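You operate a simulated robot arm through the tools that you are given. There is no shell and no other tool. Be economical: measure what you need, move in short steps, check, and stop when the job is done.

You are at the controls of a simulated robot arm. One attempt, no reset.

TASK
Fit a new cartridge of the chart's grade and pump two shots.
Fine: the empty one goes in the grey box; clamp the new one; the blue knob stays on rollers. Where these are worked on the way, their far stop is far enough and under half their travel is too little: cartridge clamp.

The check looks at the end state, three seconds after you hand in, the way a careful person would. Anything else that was tipped, shoved, dropped, spilled or broken makes it a failure.

THE ROBOT
A 7-joint arm with a two-finger parallel gripper, fixed in place. Base frame: the origin is at the foot of the arm, x ahead of it, y to its left, z up; the work surface is at about z = 0.72. Units: m, degrees, N and s.
With the tool pointing down near the work surface it reaches from about 0.28 to 0.68 m from the base axis. Its first joint turns from -66.0 to 66.0 degrees. Payload 1.57 kg.
The tool frame sits at the grasp point between the pads (the TCP): z along the fingers, y along the line on which they close. The tips reach 0.03 m beyond it. The gripper opens to 0.11 m. The fingers are 0.024 m wide and 0.012 m thick; the gripper's body (0.048 by 0.112 m) begins 0.078 m behind the TCP.
Orientation is told as [roll, pitch, yaw] about the base's x, y, z axes, in that order, counted from this pose: with the fingers straight down and closing along the base's y, the tool's x points along the base's -x, its y along +y and its z along -z.

THE INTERFACE
- The arm moves only by the tool step_arm. Its argument "series" is a list that holds one entry, the list of rows, each a list of 7 numbers: the shift along the tool's x, y, z in units of 150 mm (1.0 is 150 mm), then the turn, a rotation vector about the tool's x, y, z in units of 180 degrees (1.0 is 180 degrees), then the opening, from 0 (shut) to 1 (fully open). In form: [[[tx, ty, tz, wx, wy, wz, gripper], ...]]. A call has 1 to 10 rows; each row is the pose to reach, as a shift and turn from the pose commanded when the call began, along the tool's axes at that moment. A call with a number of a shift or a turn outside -1 to 1 is refused whole. Each row takes 0.2 s and may step no farther than 0.05 m and 8.6 degrees from the row before; otherwise, or with a gripper value out of range, the whole call is refused. Where a pose cannot be reached the arm comes as near as it can. A force on the tool above 40 N (or 10 N above the force at the start of the call, whichever is more), or a blocked arm, ends the call early, and 0.2 s more pass. The fingers move at their own pace (about 0.108 m/s each) and stop on an object; they squeeze with about 31 N. The grip force told is the motor's: it shows also when the fingers shut on nothing. Time passes only in rows, and 0.2 s behind the last, so rows that repeat a pose let the fingers close. The reply holds the time, the measured pose of the TCP, the force on the tool along the base axes, the opening and the grip force, in the units named above and with some noise, with the torque about the TCP (base axes, N m) and any sound that the robot's microphone picked up.
- Cameras (640 x 400 px; columns grow to the right, rows downward): "scene" is fixed at [0.1774, -0.4083, 1.3931]; the picture's right is [0.61, -0.79, 0.00], its down [-0.52, -0.40, -0.75] and it looks along [0.59, 0.46, -0.66] (base axes); focal length 276 px, centre (320, 200). "wrist" rides on the gripper at [0.07, 0.016, -0.141] in the tool frame; the picture's right is [-0.23, 0.97, 0.00], its down [-0.86, -0.20, -0.48] and it looks along [-0.47, -0.11, 0.88] (tool axes); focal length 222 px, centre (320, 200). There is no depth. A picture from a camera that has moved, and an enlarged one, comes with that camera's place and axes in the base frame and with its lens.
- snapshot(camera): a new picture of that camera. No time passes.
- zoom(camera, box): a new picture of the part [left, top, right, bottom] of that camera's present view, enlarged. No time passes.
- job_done(): hands the job in; it is judged then, once.

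Go step by step. Nothing tells you positions but the pictures and the camera data: compare them with the known pose of the tool, close in by small moves and look again before you grip or let go. The budget is 120 turns and 84 pictures, counting those below and the enlarged ones. Unless the task says otherwise, let go and move clear before handing in, and close with one line.

The tools are called after "Call:" as name(argument=value, ...) on one line, values as JSON. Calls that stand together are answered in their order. step_arm: Moves the arm, as the interface text tells. Its arguments: {"type":"object","properties":{"series":{"type":"array","items":{"type":"array","items":{"type":"array","items":{"type":"number"}}}}},"required":["series"]} The other tools are called the same way: snapshot (camera) takes a picture; zoom (camera, box) takes an enlarged picture of a part of a camera's view; job_done () hands the job in.

At the start:

```text
time: 0.0
tool_pos: [0.4255, 0.0058, 1.1854]
orientation: [-0.1, 0.0, 0.0]
force: [0.5, 0.2, 1.0]
torque: [-0.01, 0.02, -0.02]
gripper_width: 0.1103
finger_force: 0.1
```

scene: 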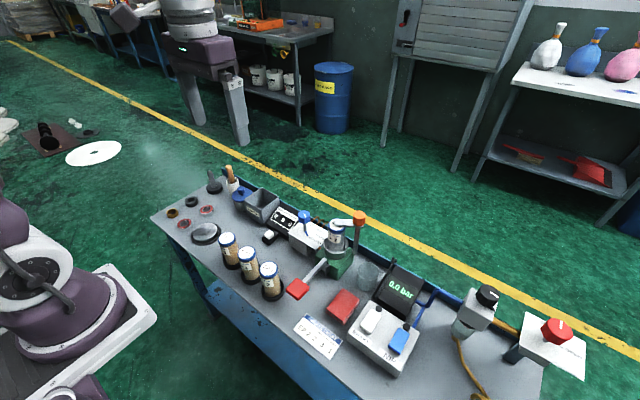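
wrist: 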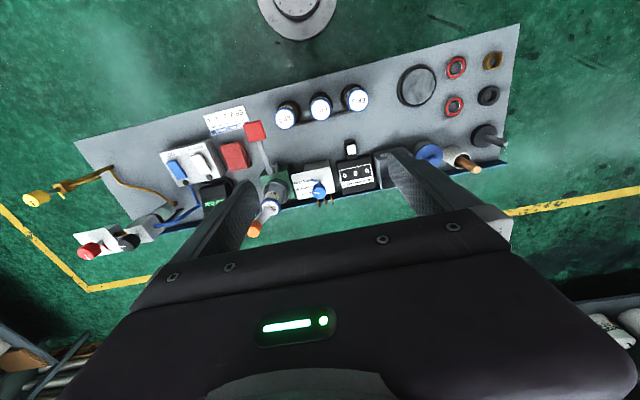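

I see a bench with three cartridges, a chart, a press/pump device and several panels. I'll zoom in on the key parts before moving.

Call:
zoom(camera="scene", box=[200, 170, 380, 300])

Call:
zoom(camera="scene", box=[280, 260, 440, 380])

Call:
zoom(camera="wrist", box=[230, 70, 390, 240])

```text
3.08 times, centred on (290, 235) of scene
camera zoom: at [0.1774, -0.4083, 1.3931], right [0.61, -0.79, 0.0], down [-0.52, -0.4, -0.75], along [0.59, 0.46, -0.66], focal length 848 px, centre (412, 92)
```

zoom: 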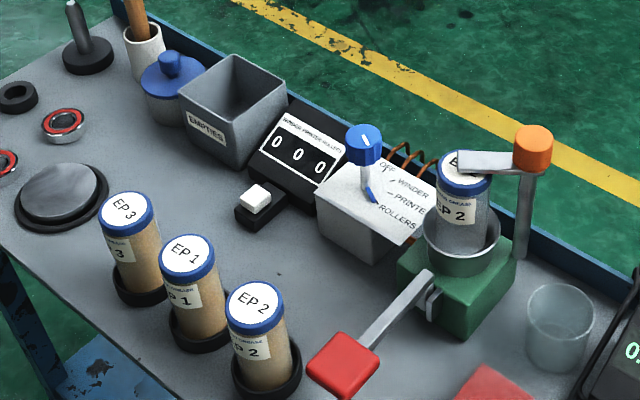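

```text
3.33 times, centred on (360, 320) of scene
camera zoom: at [0.1774, -0.4083, 1.3931], right [0.61, -0.79, 0.0], down [-0.52, -0.4, -0.75], along [0.59, 0.46, -0.66], focal length 919 px, centre (187, -200)
```

zoom: 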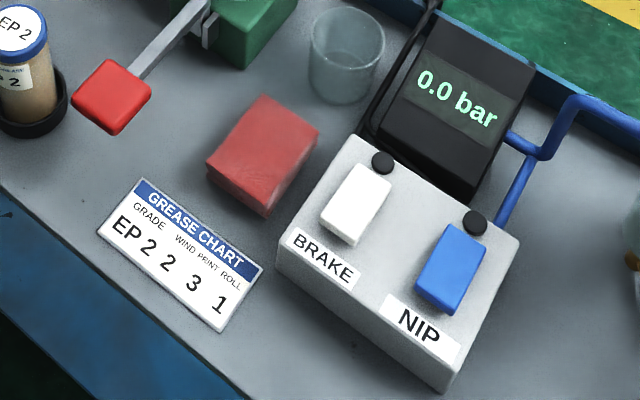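

```text
2.35 times, centred on (310, 155) of wrist
camera zoom: at [0.3562, 0.0228, 1.326], right [0.23, 0.97, 0.0], down [0.86, -0.2, 0.48], along [0.47, -0.11, -0.88], focal length 523 px, centre (344, 306)
```

zoom: 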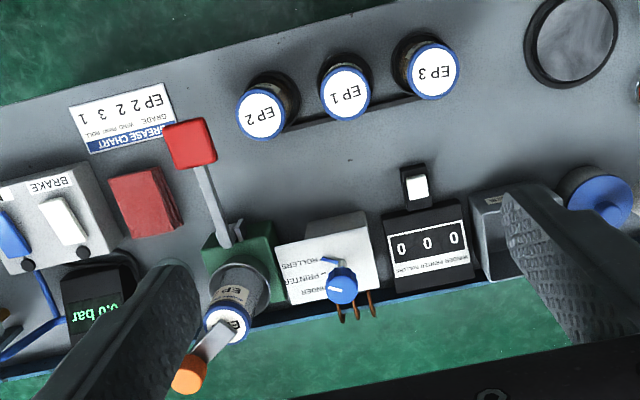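

The chart says EP 2, and its fresh cartridge sits near (0.41, -0.067). The old one is in the pump near (0.584, -0.146), under a clamp bar with an orange knob. I'll move closer to see how the clamp works.

Call:
step_arm(series=[[[-0.02, -0.18, 0.18, 0, 0, 0, 1], [-0.04, -0.36, 0.36, 0, 0, 0, 1], [-0.06, -0.54, 0.54, 0, 0, 0, 1], [-0.08, -0.72, 0.72, 0, 0, 0, 1], [-0.1, -0.9, 0.9, 0, 0, 0, 1]]])

Call:
snapshot(camera="wrist")

Call:
zoom(camera="scene", box=[280, 200, 380, 300])

```text
time: 1.2
tool_pos: [0.4369, -0.1307, 1.0531]
orientation: [0.0, -0.1, 0.0]
force: [0.6, 0.1, -0.5]
torque: [0.03, 0.02, -0.04]
gripper_width: 0.11
finger_force: 0.0
```

```text
78 pictures are left
camera wrist: at [0.3686, -0.1135, 1.1926], right [0.23, 0.97, 0.0], down [0.86, -0.2, 0.48], along [0.47, -0.11, -0.88], focal length 222 px, centre (320, 200)
```

wrist: 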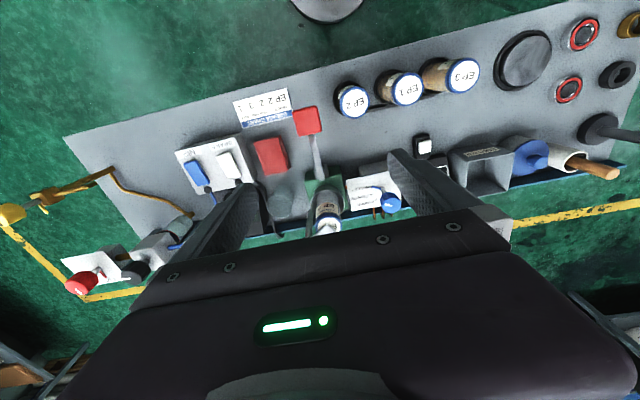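

```text
4.00 times, centred on (330, 250) of scene
camera zoom: at [0.1774, -0.4083, 1.3931], right [0.61, -0.79, 0.0], down [-0.52, -0.4, -0.75], along [0.59, 0.46, -0.66], focal length 1103 px, centre (280, 0)
```

zoom: 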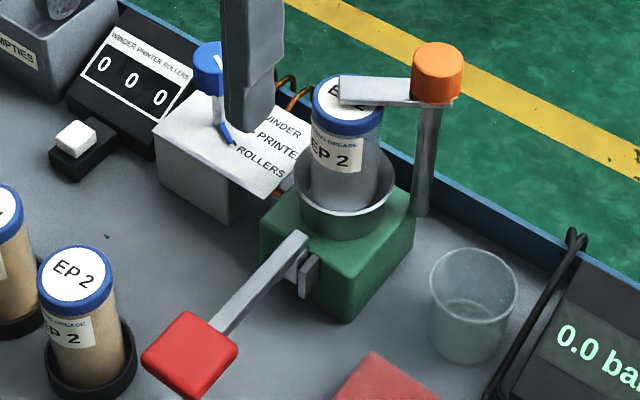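

The orange knob looks coaxial with a post near (0.614, -0.19), carrying the bar that lies over the old cartridge. I'll hover above the knob with the fingers turned to straddle the bar.

Call:
step_arm(series=[[[-0.12, -0.04, 0.02, 0, 0, 0.039, 1], [-0.24, -0.08, 0.04, 0, 0, 0.078, 1], [-0.36, -0.13, 0.06, 0, 0, 0.117, 1], [-0.48, -0.17, 0.08, 0, 0, 0.156, 1], [-0.6, -0.22, 0.1, 0, 0, 0.195, 1], [-0.72, -0.27, 0.11, 0, 0, 0.234, 1], [-0.85, -0.32, 0.12, 0, 0, 0.273, 1], [-0.98, -0.37, 0.13, 0, 0, 0.311, 1]]])

Call:
snapshot(camera="wrist")

Call:
snapshot(camera="scene")

```text
time: 3.0
tool_pos: [0.5855, -0.187, 1.0296]
orientation: [0.0, 0.0, -56.1]
force: [0.4, 1.1, 0.4]
torque: [0.03, 0.0, -0.01]
gripper_width: 0.11
finger_force: 0.0
```

```text
76 pictures are left
camera wrist: at [0.561, -0.1182, 1.1705], right [0.93, 0.35, 0.0], down [0.31, -0.82, 0.48], along [0.17, -0.45, -0.88], focal length 222 px, centre (320, 200)
```

wrist: 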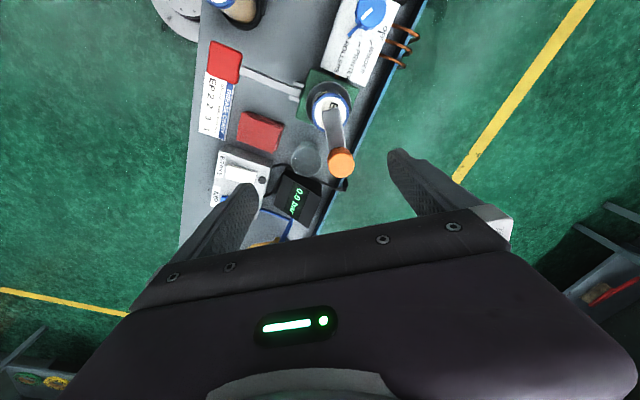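

```text
75 pictures are left
```

scene: 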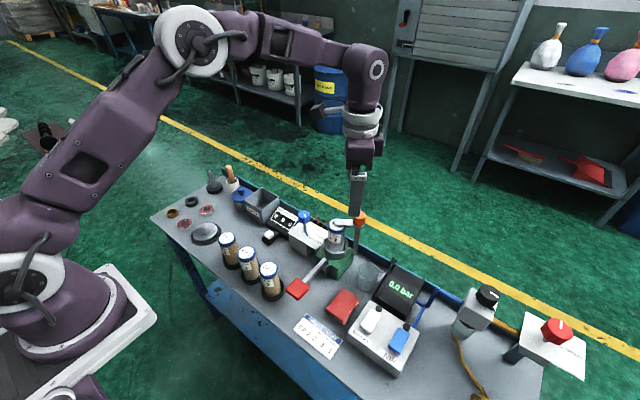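

The knob agrees with (0.614, -0.19). I'll centre over it and descend partway.

Call:
step_arm(series=[[[-0.06, 0.07, 0.0, 0, 0, 0, 1], [-0.123, 0.147, 0.0, 0, 0, 0, 1], [-0.123, 0.147, 0.2, 0, 0, 0, 1], [-0.123, 0.147, 0.4, 0, 0, 0, 1], [-0.123, 0.147, 0.6, 0, 0, 0, 1], [-0.123, 0.147, 0.7, 0, 0, 0, 1]]])

Call:
snapshot(camera="wrist")

Call:
zoom(camera="scene", box=[290, 170, 410, 270])

```text
time: 4.4
tool_pos: [0.6148, -0.1861, 0.9256]
orientation: [0.0, 0.0, -55.9]
force: [0.5, -0.5, 0.9]
torque: [0.0, -0.01, 0.03]
gripper_width: 0.1101
finger_force: 0.0
```

```text
74 pictures are left
camera wrist: at [0.5906, -0.1189, 1.0665], right [0.93, 0.36, 0.0], down [0.31, -0.82, 0.48], along [0.17, -0.45, -0.88], focal length 222 px, centre (320, 200)
```

wrist: 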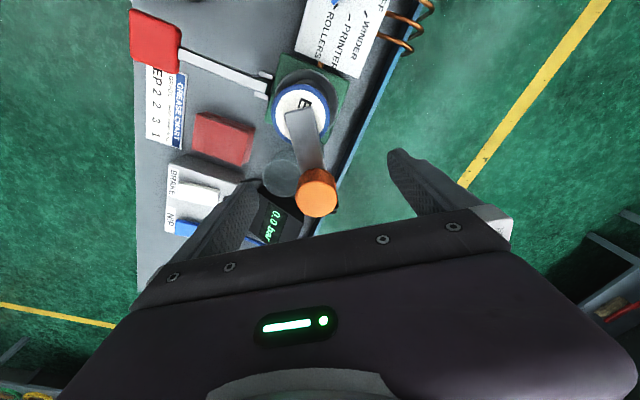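

```text
4.00 times, centred on (350, 220) of scene
camera zoom: at [0.1774, -0.4083, 1.3931], right [0.61, -0.79, 0.0], down [-0.52, -0.4, -0.75], along [0.59, 0.46, -0.66], focal length 1103 px, centre (200, 120)
```

zoom: 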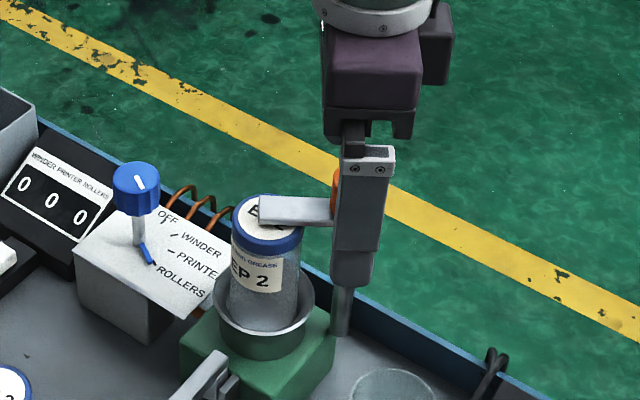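

The fingers straddle the knob and bar well aligned. I'll lower slightly and close.

Call:
step_arm(series=[[[0.0, 0, 0.1, 0, 0, 0, 1], [0, 0, 0.1, 0, 0, 0, 0.5], [0, 0, 0.1, 0, 0, 0, 0.1], [0, 0, 0.1, 0, 0, 0, 0.1], [0, 0, 0.1, 0, 0, 0, 0.1]]])

Call:
snapshot(camera="wrist")

```text
time: 5.6
tool_pos: [0.6126, -0.1901, 0.9107]
orientation: [-0.3, 0.2, -56.1]
force: [-21.3, -13.3, 1.5]
torque: [0.02, 0.34, -0.11]
gripper_width: 0.0317
finger_force: 39.5
```

```text
72 pictures are left
camera wrist: at [0.5886, -0.1214, 1.0516], right [0.93, 0.36, 0.0], down [0.31, -0.82, 0.48], along [0.17, -0.45, -0.88], focal length 222 px, centre (320, 200)
```

wrist: 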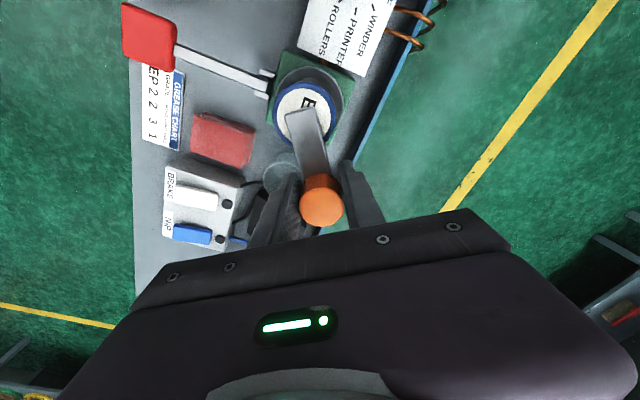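

The knob is gripped (0.032 m) with some side force. I'll relieve that and turn gently counter-clockwise.

Call:
step_arm(series=[[[0, -0.02, 0, 0, 0, 0, 0.1], [0, -0.02, 0, 0, 0, -0.03, 0.1], [0, -0.02, 0, 0, 0, -0.06, 0.1], [0, -0.02, 0, 0, 0, -0.09, 0.1]]])

Call:
snapshot(camera="wrist")

```text
time: 6.6
tool_pos: [0.6107, -0.1905, 0.9108]
orientation: [0.0, 0.1, -39.7]
force: [-25.2, -8.3, 2.7]
torque: [-0.31, -0.07, -0.11]
gripper_width: 0.0315
finger_force: 40.2
```

```text
71 pictures are left
camera wrist: at [0.5694, -0.1325, 1.0518], right [0.8, 0.6, 0.0], down [0.53, -0.7, 0.48], along [0.29, -0.38, -0.88], focal length 222 px, centre (320, 200)
```

wrist: 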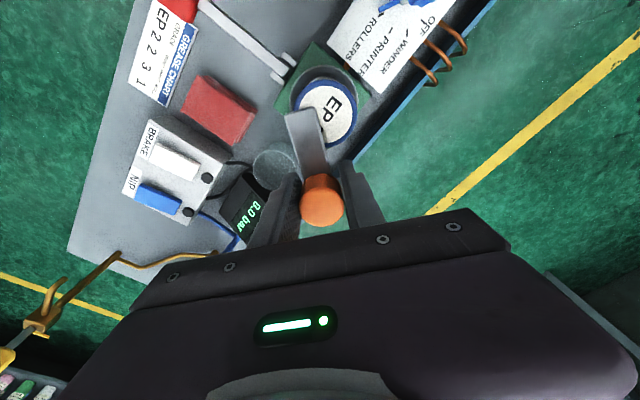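

The bar turns with the knob. I'll keep going counter-clockwise and ease the side force.

Call:
step_arm(series=[[[0.011, -0.018, 0, 0, 0, -0.035, 0.1], [0.011, -0.018, 0, 0, 0, -0.07, 0.1], [0.011, -0.018, 0, 0, 0, -0.105, 0.1], [0.011, -0.018, 0, 0, 0, -0.14, 0.1], [0.011, -0.018, 0, 0, 0, -0.175, 0.1], [0.011, -0.018, 0, 0, 0, -0.21, 0.1], [0.011, -0.018, 0, 0, 0, -0.245, 0.1]]])

Call:
snapshot(camera="wrist")

```text
time: 8.2
tool_pos: [0.6094, -0.1941, 0.9113]
orientation: [-0.1, 0.0, 4.4]
force: [-1.5, -32.1, -10.0]
torque: [0.07, -0.84, -0.16]
gripper_width: 0.0313
finger_force: 40.2
```

```text
70 pictures are left
camera wrist: at [0.5404, -0.1814, 1.0516], right [0.15, 0.99, 0.0], down [0.87, -0.13, 0.48], along [0.47, -0.08, -0.88], focal length 222 px, centre (320, 200)
```

wrist: 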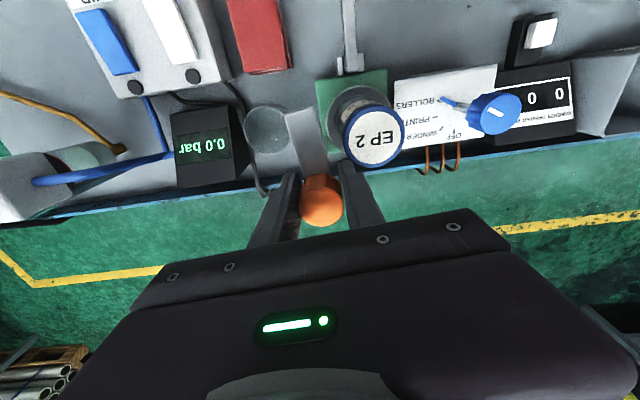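

The bar is about 60° open and nearly off the cartridge. I'll ease further and carry on toward the stop.

Call:
step_arm(series=[[[0, -0.027, 0, 0, 0, 0, 0.1], [0, -0.027, 0, 0, 0, -0.035, 0.1], [0, -0.027, 0, 0, 0, -0.07, 0.1], [0, -0.027, 0, 0, 0, -0.105, 0.1], [0, -0.027, 0, 0, 0, -0.14, 0.1]]])

Call:
snapshot(camera="wrist")

```text
time: 9.4
tool_pos: [0.6102, -0.1972, 0.9123]
orientation: [-0.2, -0.1, 29.5]
force: [7.0, -23.4, -4.9]
torque: [-0.09, -0.02, -0.11]
gripper_width: 0.0312
finger_force: 40.1
```

```text
69 pictures are left
camera wrist: at [0.5429, -0.2148, 1.0517], right [-0.28, 0.96, 0.0], down [0.84, 0.25, 0.48], along [0.46, 0.13, -0.88], focal length 222 px, centre (320, 200)
```

wrist: 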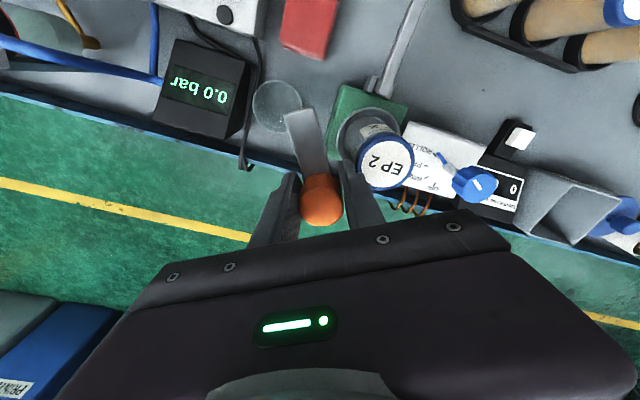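

The bar is about 85° open. I'll nudge a little more to find the stop.

Call:
step_arm(series=[[[0, -0.02, 0, 0, 0, -0.035, 0.1], [0, -0.02, 0, 0, 0, -0.07, 0.1], [0, -0.02, 0, 0, 0, -0.105, 0.1]]])

Call:
snapshot(camera="wrist")

```text
time: 10.2
tool_pos: [0.6116, -0.1976, 0.9108]
orientation: [0.0, 0.1, 48.6]
force: [-1.3, -12.0, 13.3]
torque: [-0.2, 0.22, -0.04]
gripper_width: 0.0313
finger_force: 40.8
```

```text
68 pictures are left
camera wrist: at [0.5545, -0.2374, 1.0518], right [-0.58, 0.81, 0.0], down [0.72, 0.51, 0.48], along [0.39, 0.28, -0.88], focal length 222 px, centre (320, 200)
```

wrist: 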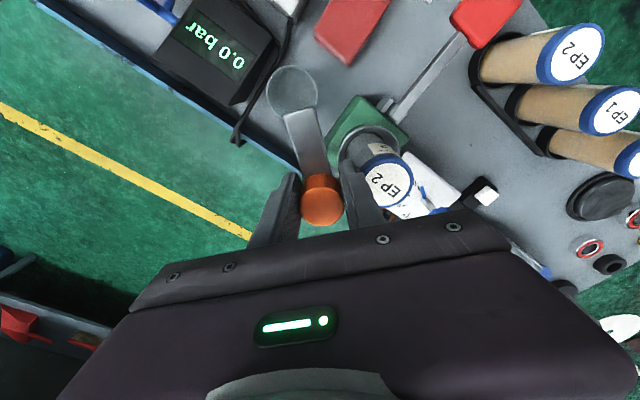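

The clamp is well open (~104°). The right finger is close to the cartridge, so I'll open just a crack, then lift straight up.

Call:
step_arm(series=[[[0, 0, 0, 0, 0, 0, 0.34], [0, 0, 0, 0, 0, 0, 0.34], [0, 0, -0.15, 0, 0, 0, 0.34], [0, 0, -0.4, 0, 0, 0, 0.34], [0, 0, -0.7, 0, 0, 0, 0.5], [0, 0, -0.9, 0, 0, 0, 0.8]]])

Call:
zoom(camera="scene", box=[280, 190, 400, 290])

Call:
snapshot(camera="wrist")

```text
time: 11.6
tool_pos: [0.6087, -0.1959, 1.0475]
orientation: [-0.1, 0.0, 48.5]
force: [0.0, 0.1, 0.5]
torque: [-0.03, 0.0, -0.02]
gripper_width: 0.0882
finger_force: 0.0
```

```text
4.00 times, centred on (340, 240) of scene
camera zoom: at [0.1774, -0.4083, 1.3931], right [0.61, -0.79, 0.0], down [-0.52, -0.4, -0.75], along [0.59, 0.46, -0.66], focal length 1103 px, centre (240, 40)
```

zoom: 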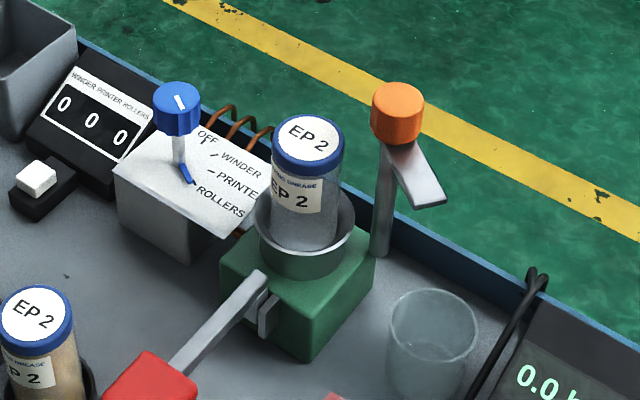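

```text
66 pictures are left
camera wrist: at [0.5516, -0.236, 1.1881], right [-0.58, 0.82, 0.0], down [0.72, 0.51, 0.48], along [0.39, 0.28, -0.88], focal length 222 px, centre (320, 200)
```

wrist: 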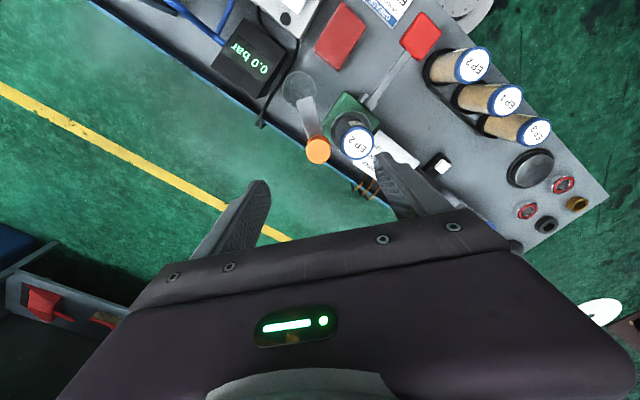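

The clamp is clear and the old cartridge's cap is at about (0.584, -0.147, 0.88). I'll rotate the gripper back and hover over it.

Call:
step_arm(series=[[[-0.013, 0.034, 0, 0, 0, 0.046, 0.8], [-0.027, 0.068, 0, 0, 0, 0.092, 0.8], [-0.04, 0.102, 0, 0, 0, 0.138, 0.8], [-0.054, 0.136, 0, 0, 0, 0.184, 0.8], [-0.067, 0.17, 0, 0, 0, 0.23, 0.8], [-0.08, 0.204, 0, 0, 0, 0.276, 0.8], [-0.094, 0.238, 0, 0, 0, 0.322, 0.8], [-0.108, 0.272, 0, 0, 0, 0.368, 0.8], [-0.121, 0.306, 0, 0, 0, 0.414, 0.8], [-0.135, 0.34, 0, 0, 0, 0.46, 0.8]]])

Call:
step_arm(series=[[[0, 0, 0, 0, 0, 0.04, 0.8], [0, 0, 0.1, 0, 0, 0.08, 0.8], [0, 0, 0.3, 0, 0, 0.11, 0.8]]])

Call:
snapshot(camera="wrist")

```text
time: 13.8
tool_pos: [0.5897, -0.1479, 1.0459]
orientation: [0.0, 0.1, -34.5]
force: [-0.6, -0.7, 0.3]
torque: [0.01, 0.02, 0.03]
gripper_width: 0.0879
finger_force: 0.1
```

```text
time: 14.6
tool_pos: [0.5894, -0.1439, 1.0015]
orientation: [0.0, 0.1, -54.4]
force: [0.1, 0.1, 0.5]
torque: [0.01, 0.0, 0.01]
gripper_width: 0.0879
finger_force: 0.0
```

```text
65 pictures are left
camera wrist: at [0.5621, -0.078, 1.1411], right [0.92, 0.38, 0.0], down [0.34, -0.81, 0.48], along [0.18, -0.44, -0.88], focal length 222 px, centre (320, 200)
```

wrist: 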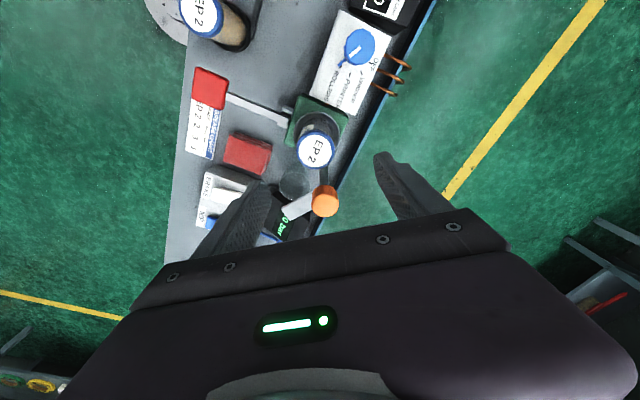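

The cap is at (0.584, -0.146). I'll correct by about 6 mm and descend partway.

Call:
step_arm(series=[[[0.01, -0.037, 0.1, 0, 0, 0, 0.8], [0.01, -0.037, 0.3, 0, 0, 0, 0.8], [0.01, -0.037, 0.5, 0, 0, 0, 0.8], [0.01, -0.037, 0.6, 0, 0, 0, 0.8]]])

Call:
snapshot(camera="wrist")

```text
time: 15.6
tool_pos: [0.5837, -0.1497, 0.9107]
orientation: [0.0, 0.0, -54.1]
force: [0.2, -0.4, -1.1]
torque: [0.0, 0.03, 0.03]
gripper_width: 0.0879
finger_force: 0.0
```

```text
64 pictures are left
camera wrist: at [0.5562, -0.0826, 1.0517], right [0.92, 0.39, 0.0], down [0.34, -0.81, 0.48], along [0.19, -0.44, -0.88], focal length 222 px, centre (320, 200)
```

wrist: 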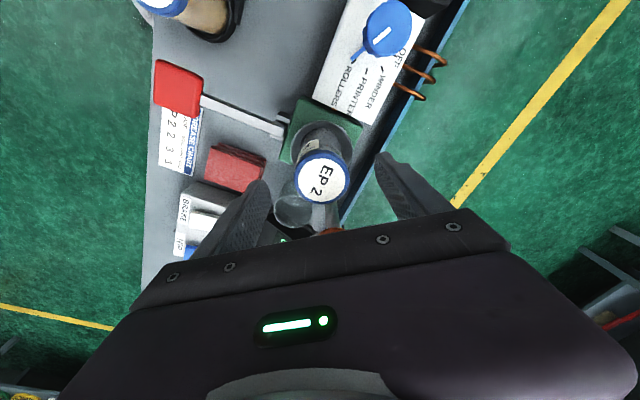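

Well aligned. I'll descend to grip just below the cap and close.

Call:
step_arm(series=[[[0, 0.02, 0.15, 0, 0, 0, 0.8], [0, 0.02, 0.28, 0, 0, 0, 0.8], [0, 0.02, 0.28, 0, 0, 0, 0.5], [0, 0.02, 0.28, 0, 0, 0, 0.2], [0, 0.02, 0.28, 0, 0, 0, 0.2]]])

Call:
zoom(camera="scene", box=[280, 190, 400, 290])

```text
time: 16.8
tool_pos: [0.5865, -0.1482, 0.8672]
orientation: [0.0, 0.0, -54.0]
force: [-0.5, -1.3, -0.3]
torque: [-0.14, 0.03, -0.01]
gripper_width: 0.0451
finger_force: 31.0
```

```text
4.00 times, centred on (340, 240) of scene
camera zoom: at [0.1774, -0.4083, 1.3931], right [0.61, -0.79, 0.0], down [-0.52, -0.4, -0.75], along [0.59, 0.46, -0.66], focal length 1103 px, centre (240, 40)
```

zoom: 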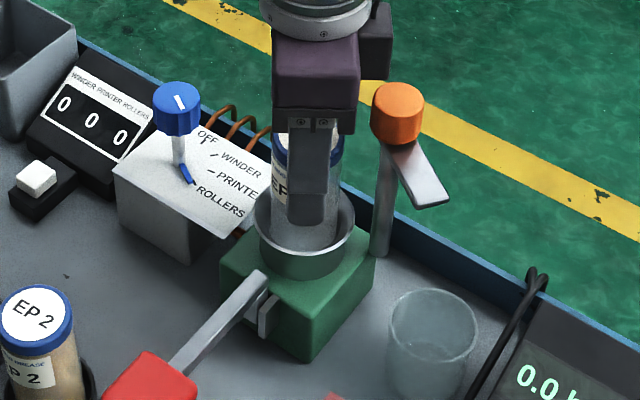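

The grip is firm with little side force. I'll lift straight up.

Call:
step_arm(series=[[[0, 0, -0.1, 0, 0, 0, 0.2], [0, 0, -0.25, 0, 0, 0, 0.2], [0, 0, -0.45, 0, 0, 0, 0.2], [0, 0, -0.7, 0, 0, 0, 0.2], [0, 0, -0.95, 0, 0, 0, 0.2]]])

Call:
snapshot(camera="scene")

```text
time: 18.0
tool_pos: [0.583, -0.1452, 1.0112]
orientation: [0.0, 0.1, -54.2]
force: [-0.4, 0.1, -1.3]
torque: [-0.02, -0.01, 0.0]
gripper_width: 0.0443
finger_force: 30.6
```

```text
62 pictures are left
```

scene: 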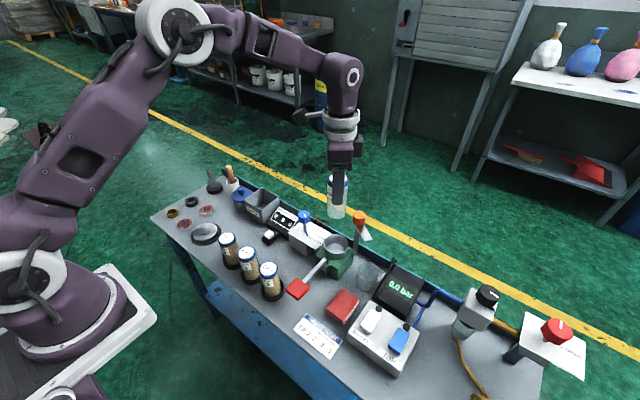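

The empty is out of the cup. I'll carry it toward the EMPTIES box near (0.593, 0.148), turning the gripper square on the way.

Call:
step_arm(series=[[[0.11, 0.086, -0.1, 0, 0, -0.043, 0.2], [0.22, 0.171, -0.2, 0, 0, -0.086, 0.2], [0.33, 0.257, -0.2, 0, 0, -0.129, 0.2], [0.44, 0.343, -0.2, 0, 0, -0.171, 0.2], [0.55, 0.429, -0.2, 0, 0, -0.214, 0.2], [0.66, 0.514, -0.2, 0, 0, -0.257, 0.2], [0.775, 0.6, -0.2, 0, 0, -0.3, 0.2]]])

Call:
step_arm(series=[[[-0.01, 0.2, 0, 0, 0, 0, 0.2], [-0.02, 0.4, 0, 0, 0, 0, 0.2], [-0.03, 0.6, 0, 0, 0, 0, 0.2], [-0.04, 0.8, 0, 0, 0, 0, 0.2], [-0.04, 0.95, 0, 0, 0, 0, 0.2]]])

Call:
snapshot(camera="wrist")

Call:
zoom(camera="scene", box=[200, 130, 320, 240])

```text
time: 19.6
tool_pos: [0.5883, -0.0031, 1.0402]
orientation: [0.1, -0.1, 0.0]
force: [0.1, -0.1, -1.5]
torque: [-0.03, -0.03, -0.04]
gripper_width: 0.0447
finger_force: 30.4
```

```text
time: 20.8
tool_pos: [0.5965, 0.141, 1.0396]
orientation: [-0.1, 0.0, -0.3]
force: [-0.4, -0.8, -1.4]
torque: [-0.01, -0.02, 0.03]
gripper_width: 0.0447
finger_force: 30.9
```

```text
61 pictures are left
camera wrist: at [0.528, 0.1584, 1.1813], right [0.23, 0.97, 0.0], down [0.85, -0.2, 0.48], along [0.47, -0.11, -0.88], focal length 222 px, centre (320, 200)
```

wrist: 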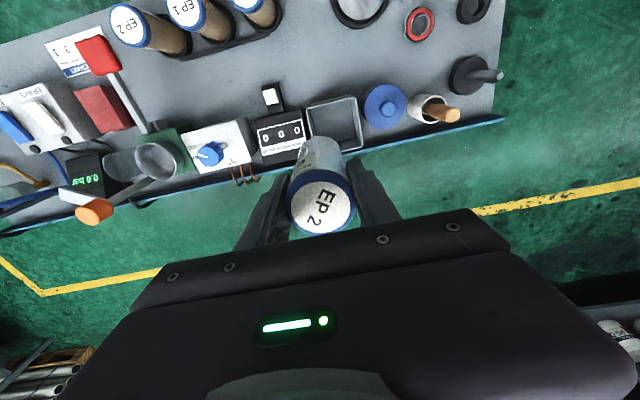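

```text
3.64 times, centred on (260, 185) of scene
camera zoom: at [0.1774, -0.4083, 1.3931], right [0.61, -0.79, 0.0], down [-0.52, -0.4, -0.75], along [0.59, 0.46, -0.66], focal length 1002 px, centre (538, 254)
```

zoom: 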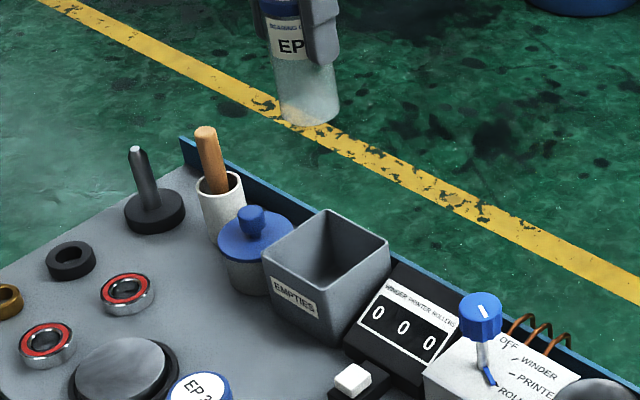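

The box rim centre works out at about (0.602, 0.167, 0.80), roughly 0.076 m across. I'll shift over it, lower partway and check.

Call:
step_arm(series=[[[-0.02, 0.09, 0, 0, 0, 0, 0.2], [-0.04, 0.173, 0, 0, 0, 0, 0.2], [-0.04, 0.173, 0.2, 0, 0, 0, 0.2], [-0.04, 0.173, 0.4, 0, 0, 0, 0.2], [-0.04, 0.173, 0.6, 0, 0, 0, 0.2], [-0.04, 0.173, 0.8, 0, 0, 0, 0.2], [-0.04, 0.173, 0.9, 0, 0, 0, 0.2]]])

Call:
snapshot(camera="wrist")

Call:
zoom(camera="scene", box=[200, 130, 320, 240])

```text
time: 22.4
tool_pos: [0.6032, 0.1656, 0.9034]
orientation: [0.0, 0.1, -0.2]
force: [0.7, 0.2, -1.7]
torque: [-0.03, -0.03, 0.0]
gripper_width: 0.0449
finger_force: 31.3
```

```text
59 pictures are left
camera wrist: at [0.5329, 0.1841, 1.0448], right [0.23, 0.97, 0.0], down [0.85, -0.2, 0.48], along [0.47, -0.11, -0.88], focal length 222 px, centre (320, 200)
```

wrist: 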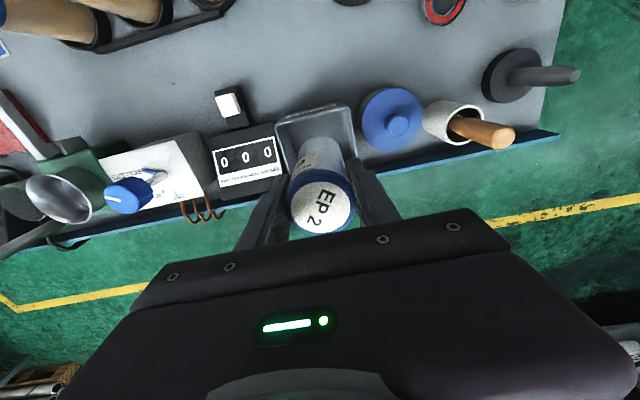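

```text
3.64 times, centred on (260, 185) of scene
camera zoom: at [0.1775, -0.4083, 1.3931], right [0.61, -0.79, 0.0], down [-0.52, -0.4, -0.75], along [0.59, 0.46, -0.66], focal length 1002 px, centre (538, 254)
```

zoom: 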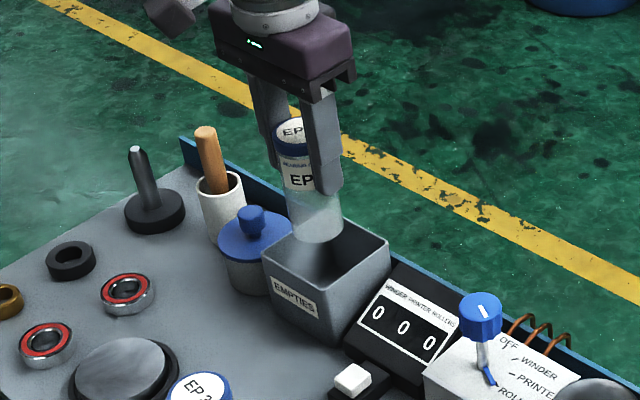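

The cartridge is centred over the box. I'll lower it so the fingertips stay just above the rim.

Call:
step_arm(series=[[[0.02, 0.01, 0.15, 0, 0, 0, 0.2], [0.02, 0.01, 0.3, 0, 0, 0, 0.2], [0.02, 0.01, 0.45, 0, 0, 0, 0.2]]])

Call:
zoom(camera="scene", box=[200, 130, 320, 240])

Call:
zoom(camera="wrist", box=[220, 80, 440, 240])

```text
time: 23.2
tool_pos: [0.5975, 0.1663, 0.838]
orientation: [0.0, 0.1, -0.1]
force: [1.2, 0.4, -1.2]
torque: [0.02, 0.0, -0.01]
gripper_width: 0.0446
finger_force: 31.4
```

```text
3.64 times, centred on (260, 185) of scene
camera zoom: at [0.1775, -0.4083, 1.3931], right [0.61, -0.79, 0.0], down [-0.52, -0.4, -0.75], along [0.59, 0.46, -0.66], focal length 1002 px, centre (538, 254)
```

zoom: 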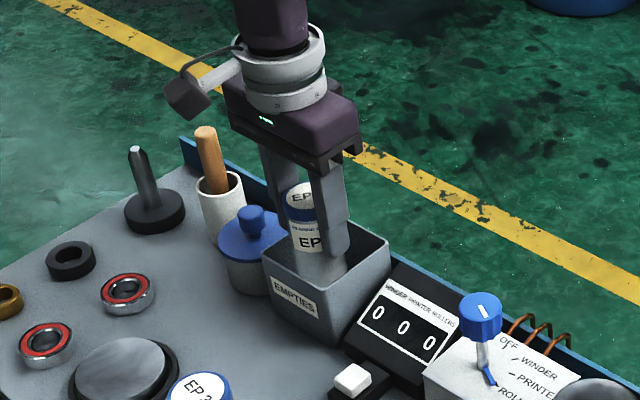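

```text
2.50 times, centred on (330, 160) of wrist
camera zoom: at [0.5294, 0.1847, 0.9784], right [0.23, 0.97, 0.0], down [0.85, -0.2, 0.48], along [0.47, -0.11, -0.88], focal length 555 px, centre (295, 300)
```

zoom: 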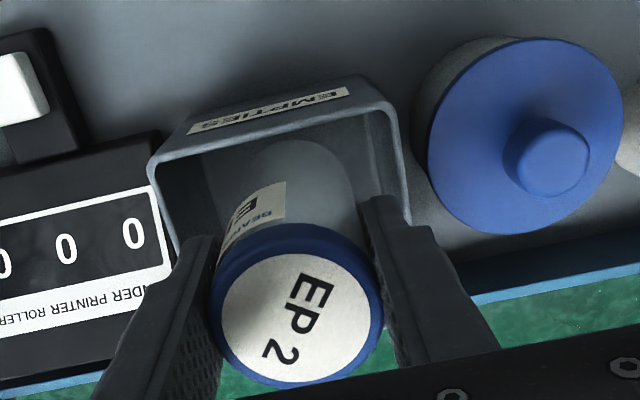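

Tips are just above the rim and the cartridge is well inside. I'll release with a modest opening, then rise.

Call:
step_arm(series=[[[0, 0, 0.02, 0, 0, 0, 0.2], [0, 0, 0.02, 0, 0, 0, 0.58], [0, 0, 0.02, 0, 0, 0, 0.58], [0, 0, 0.02, 0, 0, 0, 0.58], [0, 0, -0.2, 0, 0, 0, 0.58], [0, 0, -0.5, 0, 0, 0, 0.58], [0, 0, -0.8, 0, 0, 0, 0.58], [0, 0, -1.0, 0, 0, 0, 0.58]]])

Call:
zoom(camera="scene", box=[200, 130, 320, 240])

```text
time: 25.0
tool_pos: [0.5996, 0.1697, 0.985]
orientation: [-0.1, 0.0, -0.1]
force: [-0.4, 0.2, 0.1]
torque: [-0.05, 0.0, -0.06]
gripper_width: 0.0638
finger_force: 0.1
```

```text
3.64 times, centred on (260, 185) of scene
camera zoom: at [0.1774, -0.4083, 1.3931], right [0.61, -0.79, 0.0], down [-0.52, -0.4, -0.75], along [0.59, 0.46, -0.66], focal length 1002 px, centre (538, 254)
```

zoom: 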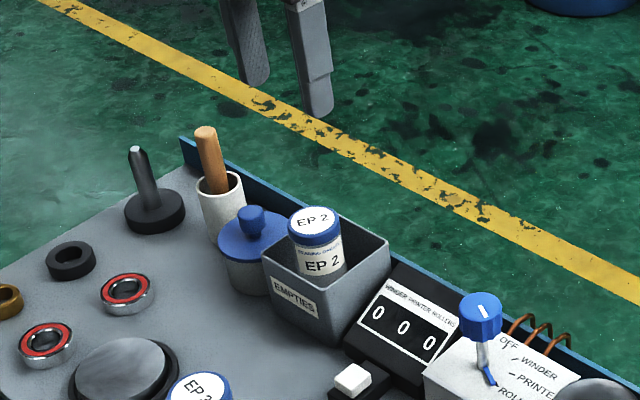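

The empty stands inside the grey box. Next I'll go to the fresh EP 2 near (0.411, -0.067), turning so the fingers close along x.

Call:
step_arm(series=[[[0.11, -0.12, 0, 0, 0, 0.037, 0.7], [0.22, -0.24, 0, 0, 0, 0.075, 0.7], [0.33, -0.36, 0, 0, 0, 0.112, 0.7], [0.45, -0.49, 0, 0, 0, 0.15, 0.7], [0.56, -0.61, 0, 0, 0, 0.187, 0.7], [0.67, -0.73, 0, 0, 0, 0.225, 0.7], [0.78, -0.85, 0, 0, 0, 0.262, 0.7], [0.9, -0.98, 0, 0, 0, 0.3, 0.7]]])

Call:
step_arm(series=[[[-0.05, -0.12, 0, 0, 0, 0.04, 0.7], [-0.11, -0.25, 0, 0, 0, 0.08, 0.7], [-0.17, -0.38, 0, 0, 0, 0.12, 0.7], [-0.22, -0.51, 0, 0, 0, 0.16, 0.7], [-0.278, -0.64, 0, 0, 0, 0.2, 0.7]]])

Call:
snapshot(camera="wrist")

```text
time: 26.8
tool_pos: [0.4628, 0.0208, 0.9863]
orientation: [-0.1, 0.0, -54.4]
force: [0.8, -0.3, 0.1]
torque: [0.0, -0.01, 0.0]
gripper_width: 0.0771
finger_force: 0.0
```

```text
time: 28.0
tool_pos: [0.4088, -0.0694, 0.9887]
orientation: [0.0, 0.0, -90.3]
force: [-1.0, -0.2, -0.2]
torque: [-0.03, 0.0, -0.04]
gripper_width: 0.077
finger_force: 0.1
```

```text
54 pictures are left
camera wrist: at [0.4267, 0.0018, 1.1293], right [0.97, -0.23, 0.0], down [-0.2, -0.85, 0.48], along [-0.11, -0.47, -0.88], focal length 222 px, centre (320, 200)
```

wrist: 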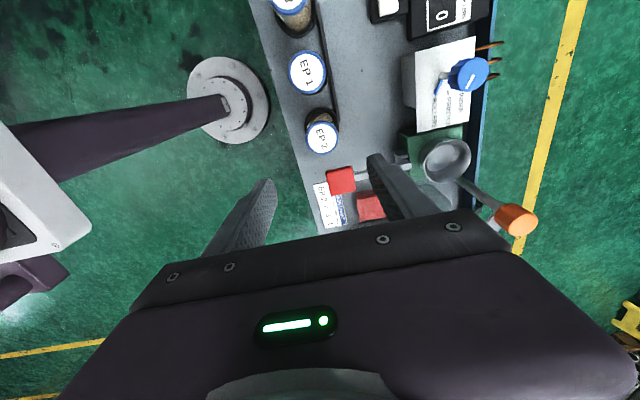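

The EP 2 cap is at about (0.4125, -0.067). I'll descend partway and check.

Call:
step_arm(series=[[[0.015, 0.025, 0.2, 0, 0, 0, 0.75], [0.015, 0.025, 0.4, 0, 0, 0, 0.75], [0.015, 0.025, 0.6, 0, 0, 0, 0.75], [0.015, 0.025, 0.82, 0, 0, 0, 0.75]]])

Call:
snapshot(camera="wrist")

Call:
zoom(camera="scene", box=[210, 200, 330, 310])

```text
time: 29.0
tool_pos: [0.4135, -0.0681, 0.8658]
orientation: [0.0, 0.0, -90.3]
force: [0.5, 0.6, -0.4]
torque: [0.02, 0.01, 0.01]
gripper_width: 0.0826
finger_force: 0.0
```

```text
53 pictures are left
camera wrist: at [0.4305, 0.0029, 1.0062], right [0.97, -0.23, 0.0], down [-0.2, -0.85, 0.48], along [-0.11, -0.47, -0.88], focal length 222 px, centre (320, 200)
```

wrist: 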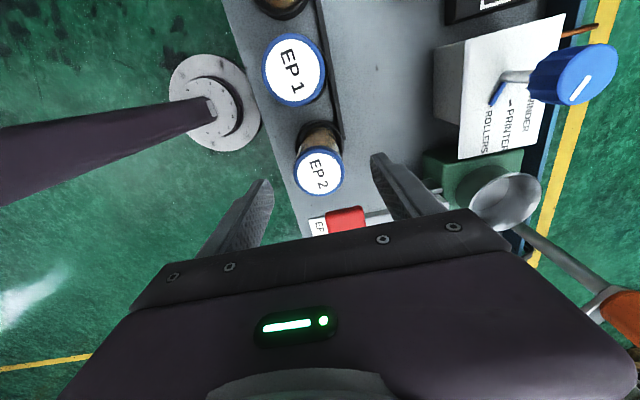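

```text
3.64 times, centred on (270, 255) of scene
camera zoom: at [0.1774, -0.4083, 1.3931], right [0.61, -0.79, 0.0], down [-0.52, -0.4, -0.75], along [0.59, 0.46, -0.66], focal length 1002 px, centre (502, 0)
```

zoom: 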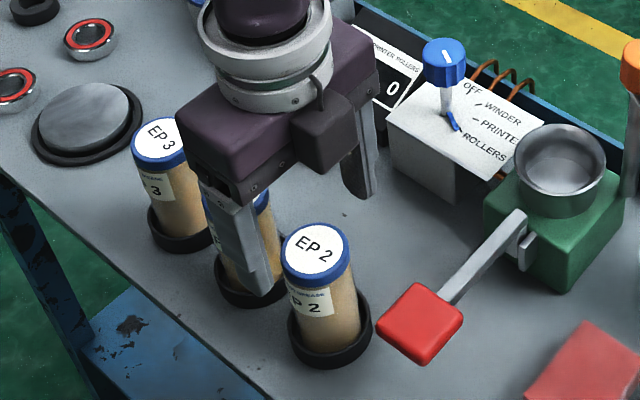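

The projection confirms the TCP is centred above EP 2. I'll descend and grip.

Call:
step_arm(series=[[[0, 0, 0.17, 0, 0, 0, 0.75], [0, 0, 0.35, 0, 0, 0, 0.75], [0, 0, 0.35, 0, 0, 0, 0.45], [0, 0, 0.35, 0, 0, 0, 0.2], [0, 0, 0.35, 0, 0, 0, 0.2]]])

Call:
zoom(camera="scene", box=[210, 200, 330, 310])

```text
time: 30.2
tool_pos: [0.4133, -0.0656, 0.812]
orientation: [0.0, 0.0, -90.1]
force: [-0.5, -0.5, 0.1]
torque: [0.01, -0.05, 0.01]
gripper_width: 0.0452
finger_force: 30.2
```

```text
3.64 times, centred on (270, 255) of scene
camera zoom: at [0.1774, -0.4083, 1.3931], right [0.61, -0.79, 0.0], down [-0.52, -0.4, -0.75], along [0.59, 0.46, -0.66], focal length 1002 px, centre (502, 0)
```

zoom: 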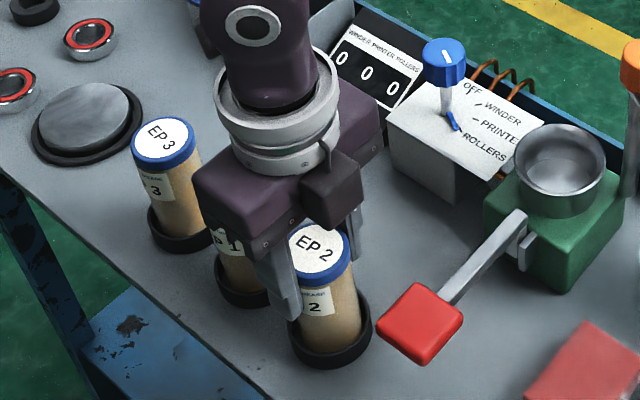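

Gripped at 0.045 m. I'll lift it straight out of the holder.

Call:
step_arm(series=[[[0, 0, -0.1, 0, 0, 0, 0.2], [0, 0, -0.25, 0, 0, 0, 0.2], [0, 0, -0.45, 0, 0, 0, 0.2], [0, 0, -0.7, 0, 0, 0, 0.2], [0, 0, -0.98, 0, 0, 0, 0.2]]])

Call:
step_arm(series=[[[-0.05, 0.15, -0.1, 0, 0, 0, 0.2], [-0.1, 0.3, -0.2, 0, 0, 0, 0.2], [-0.18, 0.5, -0.2, 0, 0, 0, 0.2], [-0.27, 0.7, -0.2, 0, 0, 0, 0.2], [-0.4, 0.9, -0.2, 0, 0, 0, 0.2]]])

Call:
snapshot(camera="wrist")

Call:
zoom(camera="scene", box=[280, 180, 400, 290])

```text
time: 31.4
tool_pos: [0.4117, -0.0651, 0.9626]
orientation: [-0.1, 0.0, -90.1]
force: [-0.1, 0.1, -0.9]
torque: [0.06, -0.04, 0.01]
gripper_width: 0.0447
finger_force: 30.8
```

```text
time: 32.6
tool_pos: [0.5507, -0.1263, 0.9905]
orientation: [0.1, 0.0, -90.1]
force: [-0.9, -1.4, -1.3]
torque: [0.04, 0.01, 0.03]
gripper_width: 0.045
finger_force: 30.8
```

```text
50 pictures are left
camera wrist: at [0.5673, -0.0561, 1.1316], right [0.97, -0.23, 0.0], down [-0.2, -0.85, 0.48], along [-0.11, -0.47, -0.88], focal length 222 px, centre (320, 200)
```

wrist: 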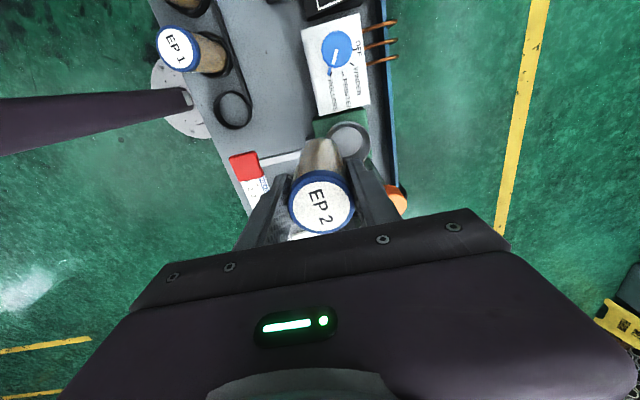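

```text
3.64 times, centred on (340, 235) of scene
camera zoom: at [0.1775, -0.4083, 1.3931], right [0.61, -0.79, 0.0], down [-0.52, -0.4, -0.75], along [0.59, 0.46, -0.66], focal length 1002 px, centre (247, 73)
```

zoom: 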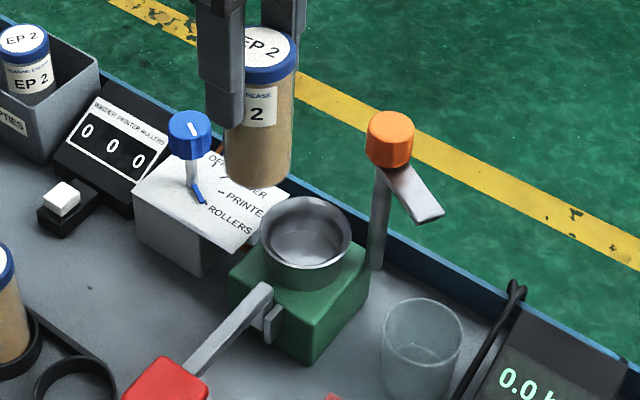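

The cup rim centre is about (0.588, -0.146, 0.805). I'll align and lower until the bottom is just above the rim.

Call:
step_arm(series=[[[-0.07, 0.12, 0, 0, 0, 0, 0.2], [-0.135, 0.242, 0, 0, 0, 0, 0.2], [-0.135, 0.242, 0.15, 0, 0, 0, 0.2], [-0.135, 0.242, 0.35, 0, 0, 0, 0.2], [-0.135, 0.242, 0.53, 0, 0, 0, 0.2]]])

Call:
zoom(camera="wrist", box=[220, 80, 440, 240])

Call:
zoom(camera="scene", box=[290, 190, 390, 280])

```text
time: 33.8
tool_pos: [0.5853, -0.146, 0.9124]
orientation: [0.0, 0.0, -90.1]
force: [-0.5, 0.1, -2.1]
torque: [-0.01, 0.01, 0.01]
gripper_width: 0.045
finger_force: 30.9
```

```text
2.50 times, centred on (330, 160) of wrist
camera zoom: at [0.6026, -0.0747, 1.0528], right [0.97, -0.23, 0.0], down [-0.2, -0.85, 0.48], along [-0.11, -0.47, -0.88], focal length 555 px, centre (295, 300)
```

zoom: 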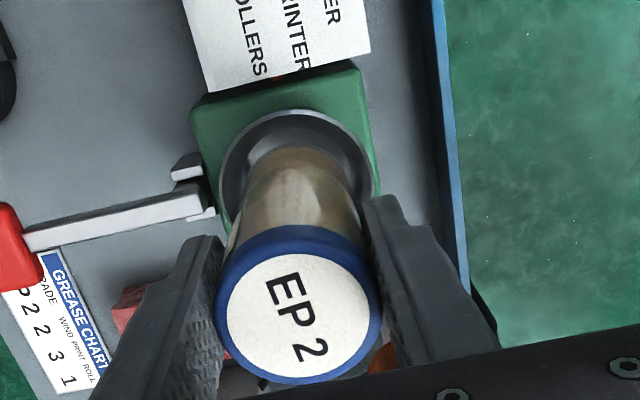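

```text
4.44 times, centred on (340, 235) of scene
camera zoom: at [0.1775, -0.4083, 1.3931], right [0.61, -0.79, 0.0], down [-0.52, -0.4, -0.75], along [0.59, 0.46, -0.66], focal length 1225 px, centre (231, 44)
```

zoom: 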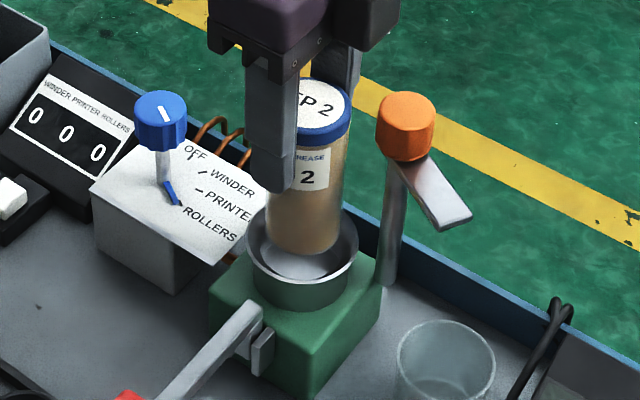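

The cartridge is aligned with the cup. I'll lower it slowly to the seat, watching the force.

Call:
step_arm(series=[[[0, 0.01, 0.1, 0, 0, 0, 0.2], [0, 0.01, 0.2, 0, 0, 0, 0.2], [0, 0.01, 0.26, 0, 0, 0, 0.2], [0, 0.01, 0.29, 0, 0, 0, 0.2]]])

Call:
zoom(camera="scene", box=[290, 190, 390, 280])

```text
time: 34.8
tool_pos: [0.5862, -0.148, 0.869]
orientation: [0.2, -0.1, -90.1]
force: [-1.7, 0.6, 22.5]
torque: [-0.14, 0.24, -0.2]
gripper_width: 0.0449
finger_force: 30.6
```

```text
4.44 times, centred on (340, 235) of scene
camera zoom: at [0.177, -0.4082, 1.3932], right [0.61, -0.79, 0.0], down [-0.52, -0.4, -0.75], along [0.6, 0.46, -0.66], focal length 1225 px, centre (231, 44)
```

zoom: 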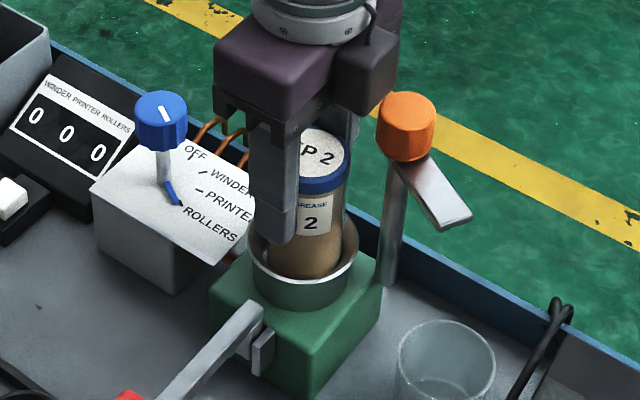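

It is seated, with contact at the expected height. I'll release and rise.

Call:
step_arm(series=[[[0, 0, -0.01, 0, 0, 0, 0.2], [0, 0, -0.01, 0, 0, 0, 0.65], [0, 0, -0.01, 0, 0, 0, 0.65], [0, 0, -0.2, 0, 0, 0, 0.65], [0, 0, -0.5, 0, 0, 0, 0.65], [0, 0, -0.8, 0, 0, 0, 0.65], [0, 0, -1.0, 0, 0, 0, 0.65]]])

Call:
zoom(camera="scene", box=[290, 190, 390, 280])

```text
time: 36.4
tool_pos: [0.586, -0.1484, 1.0207]
orientation: [0.0, 0.0, -90.1]
force: [0.3, 0.5, -0.5]
torque: [0.0, -0.02, -0.01]
gripper_width: 0.0714
finger_force: 0.1
```

```text
4.44 times, centred on (340, 235) of scene
camera zoom: at [0.1774, -0.4083, 1.3931], right [0.61, -0.79, 0.0], down [-0.52, -0.4, -0.75], along [0.59, 0.46, -0.66], focal length 1225 px, centre (231, 44)
```

zoom: 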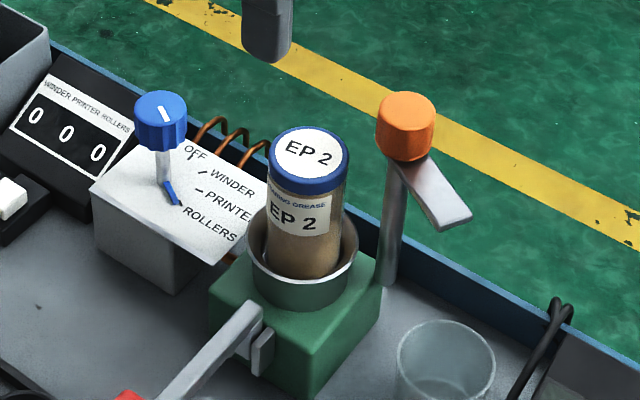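

The new EP 2 is in the pump. Now I'll return over the clamp knob, turning the gripper to line up with the open bar.

Call:
step_arm(series=[[[-0.03, 0.017, 0, 0, 0, -0.046, 0.65], [-0.06, 0.035, 0, 0, 0, -0.092, 0.65], [-0.09, 0.052, 0, 0, 0, -0.138, 0.65], [-0.12, 0.07, 0, 0, 0, -0.184, 0.65], [-0.15, 0.087, 0, 0, 0, -0.23, 0.65], [-0.18, 0.1, 0, 0, 0, -0.276, 0.65], [-0.21, 0.12, 0, 0, 0, -0.322, 0.65], [-0.24, 0.14, 0, 0, 0, -0.368, 0.65], [-0.27, 0.155, 0, 0, 0, -0.414, 0.65], [-0.304, 0.173, 0, 0, 0, -0.46, 0.65]]])

Call:
step_arm(series=[[[0, 0, 0, 0, 0, -0.045, 0.65], [0, 0, 0, 0, 0, -0.09, 0.65], [0, 0, 0, 0, 0, -0.135, 0.65], [0, 0, 0, 0, 0, -0.18, 0.65], [0, 0, 0, 0, 0, -0.225, 0.65], [0, 0, 0, 0, 0, -0.27, 0.65], [0, 0, 0, 0, 0, -0.31, 0.65]]])

Call:
snapshot(camera="wrist")

```text
time: 38.6
tool_pos: [0.6126, -0.1925, 1.0178]
orientation: [0.0, 0.0, -7.2]
force: [-0.6, -0.1, -0.3]
torque: [-0.04, 0.02, 0.01]
gripper_width: 0.0714
finger_force: 0.1
```

```text
time: 40.2
tool_pos: [0.6115, -0.1921, 1.0162]
orientation: [-0.1, 0.0, 48.6]
force: [0.3, 0.1, -1.0]
torque: [-0.02, 0.0, 0.03]
gripper_width: 0.0715
finger_force: 0.0
```

```text
44 pictures are left
camera wrist: at [0.554, -0.2329, 1.1576], right [-0.58, 0.81, 0.0], down [0.72, 0.51, 0.48], along [0.39, 0.28, -0.88], focal length 222 px, centre (320, 200)
```

wrist: 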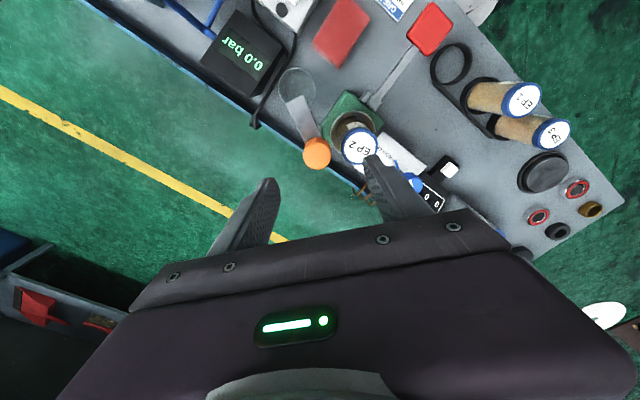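

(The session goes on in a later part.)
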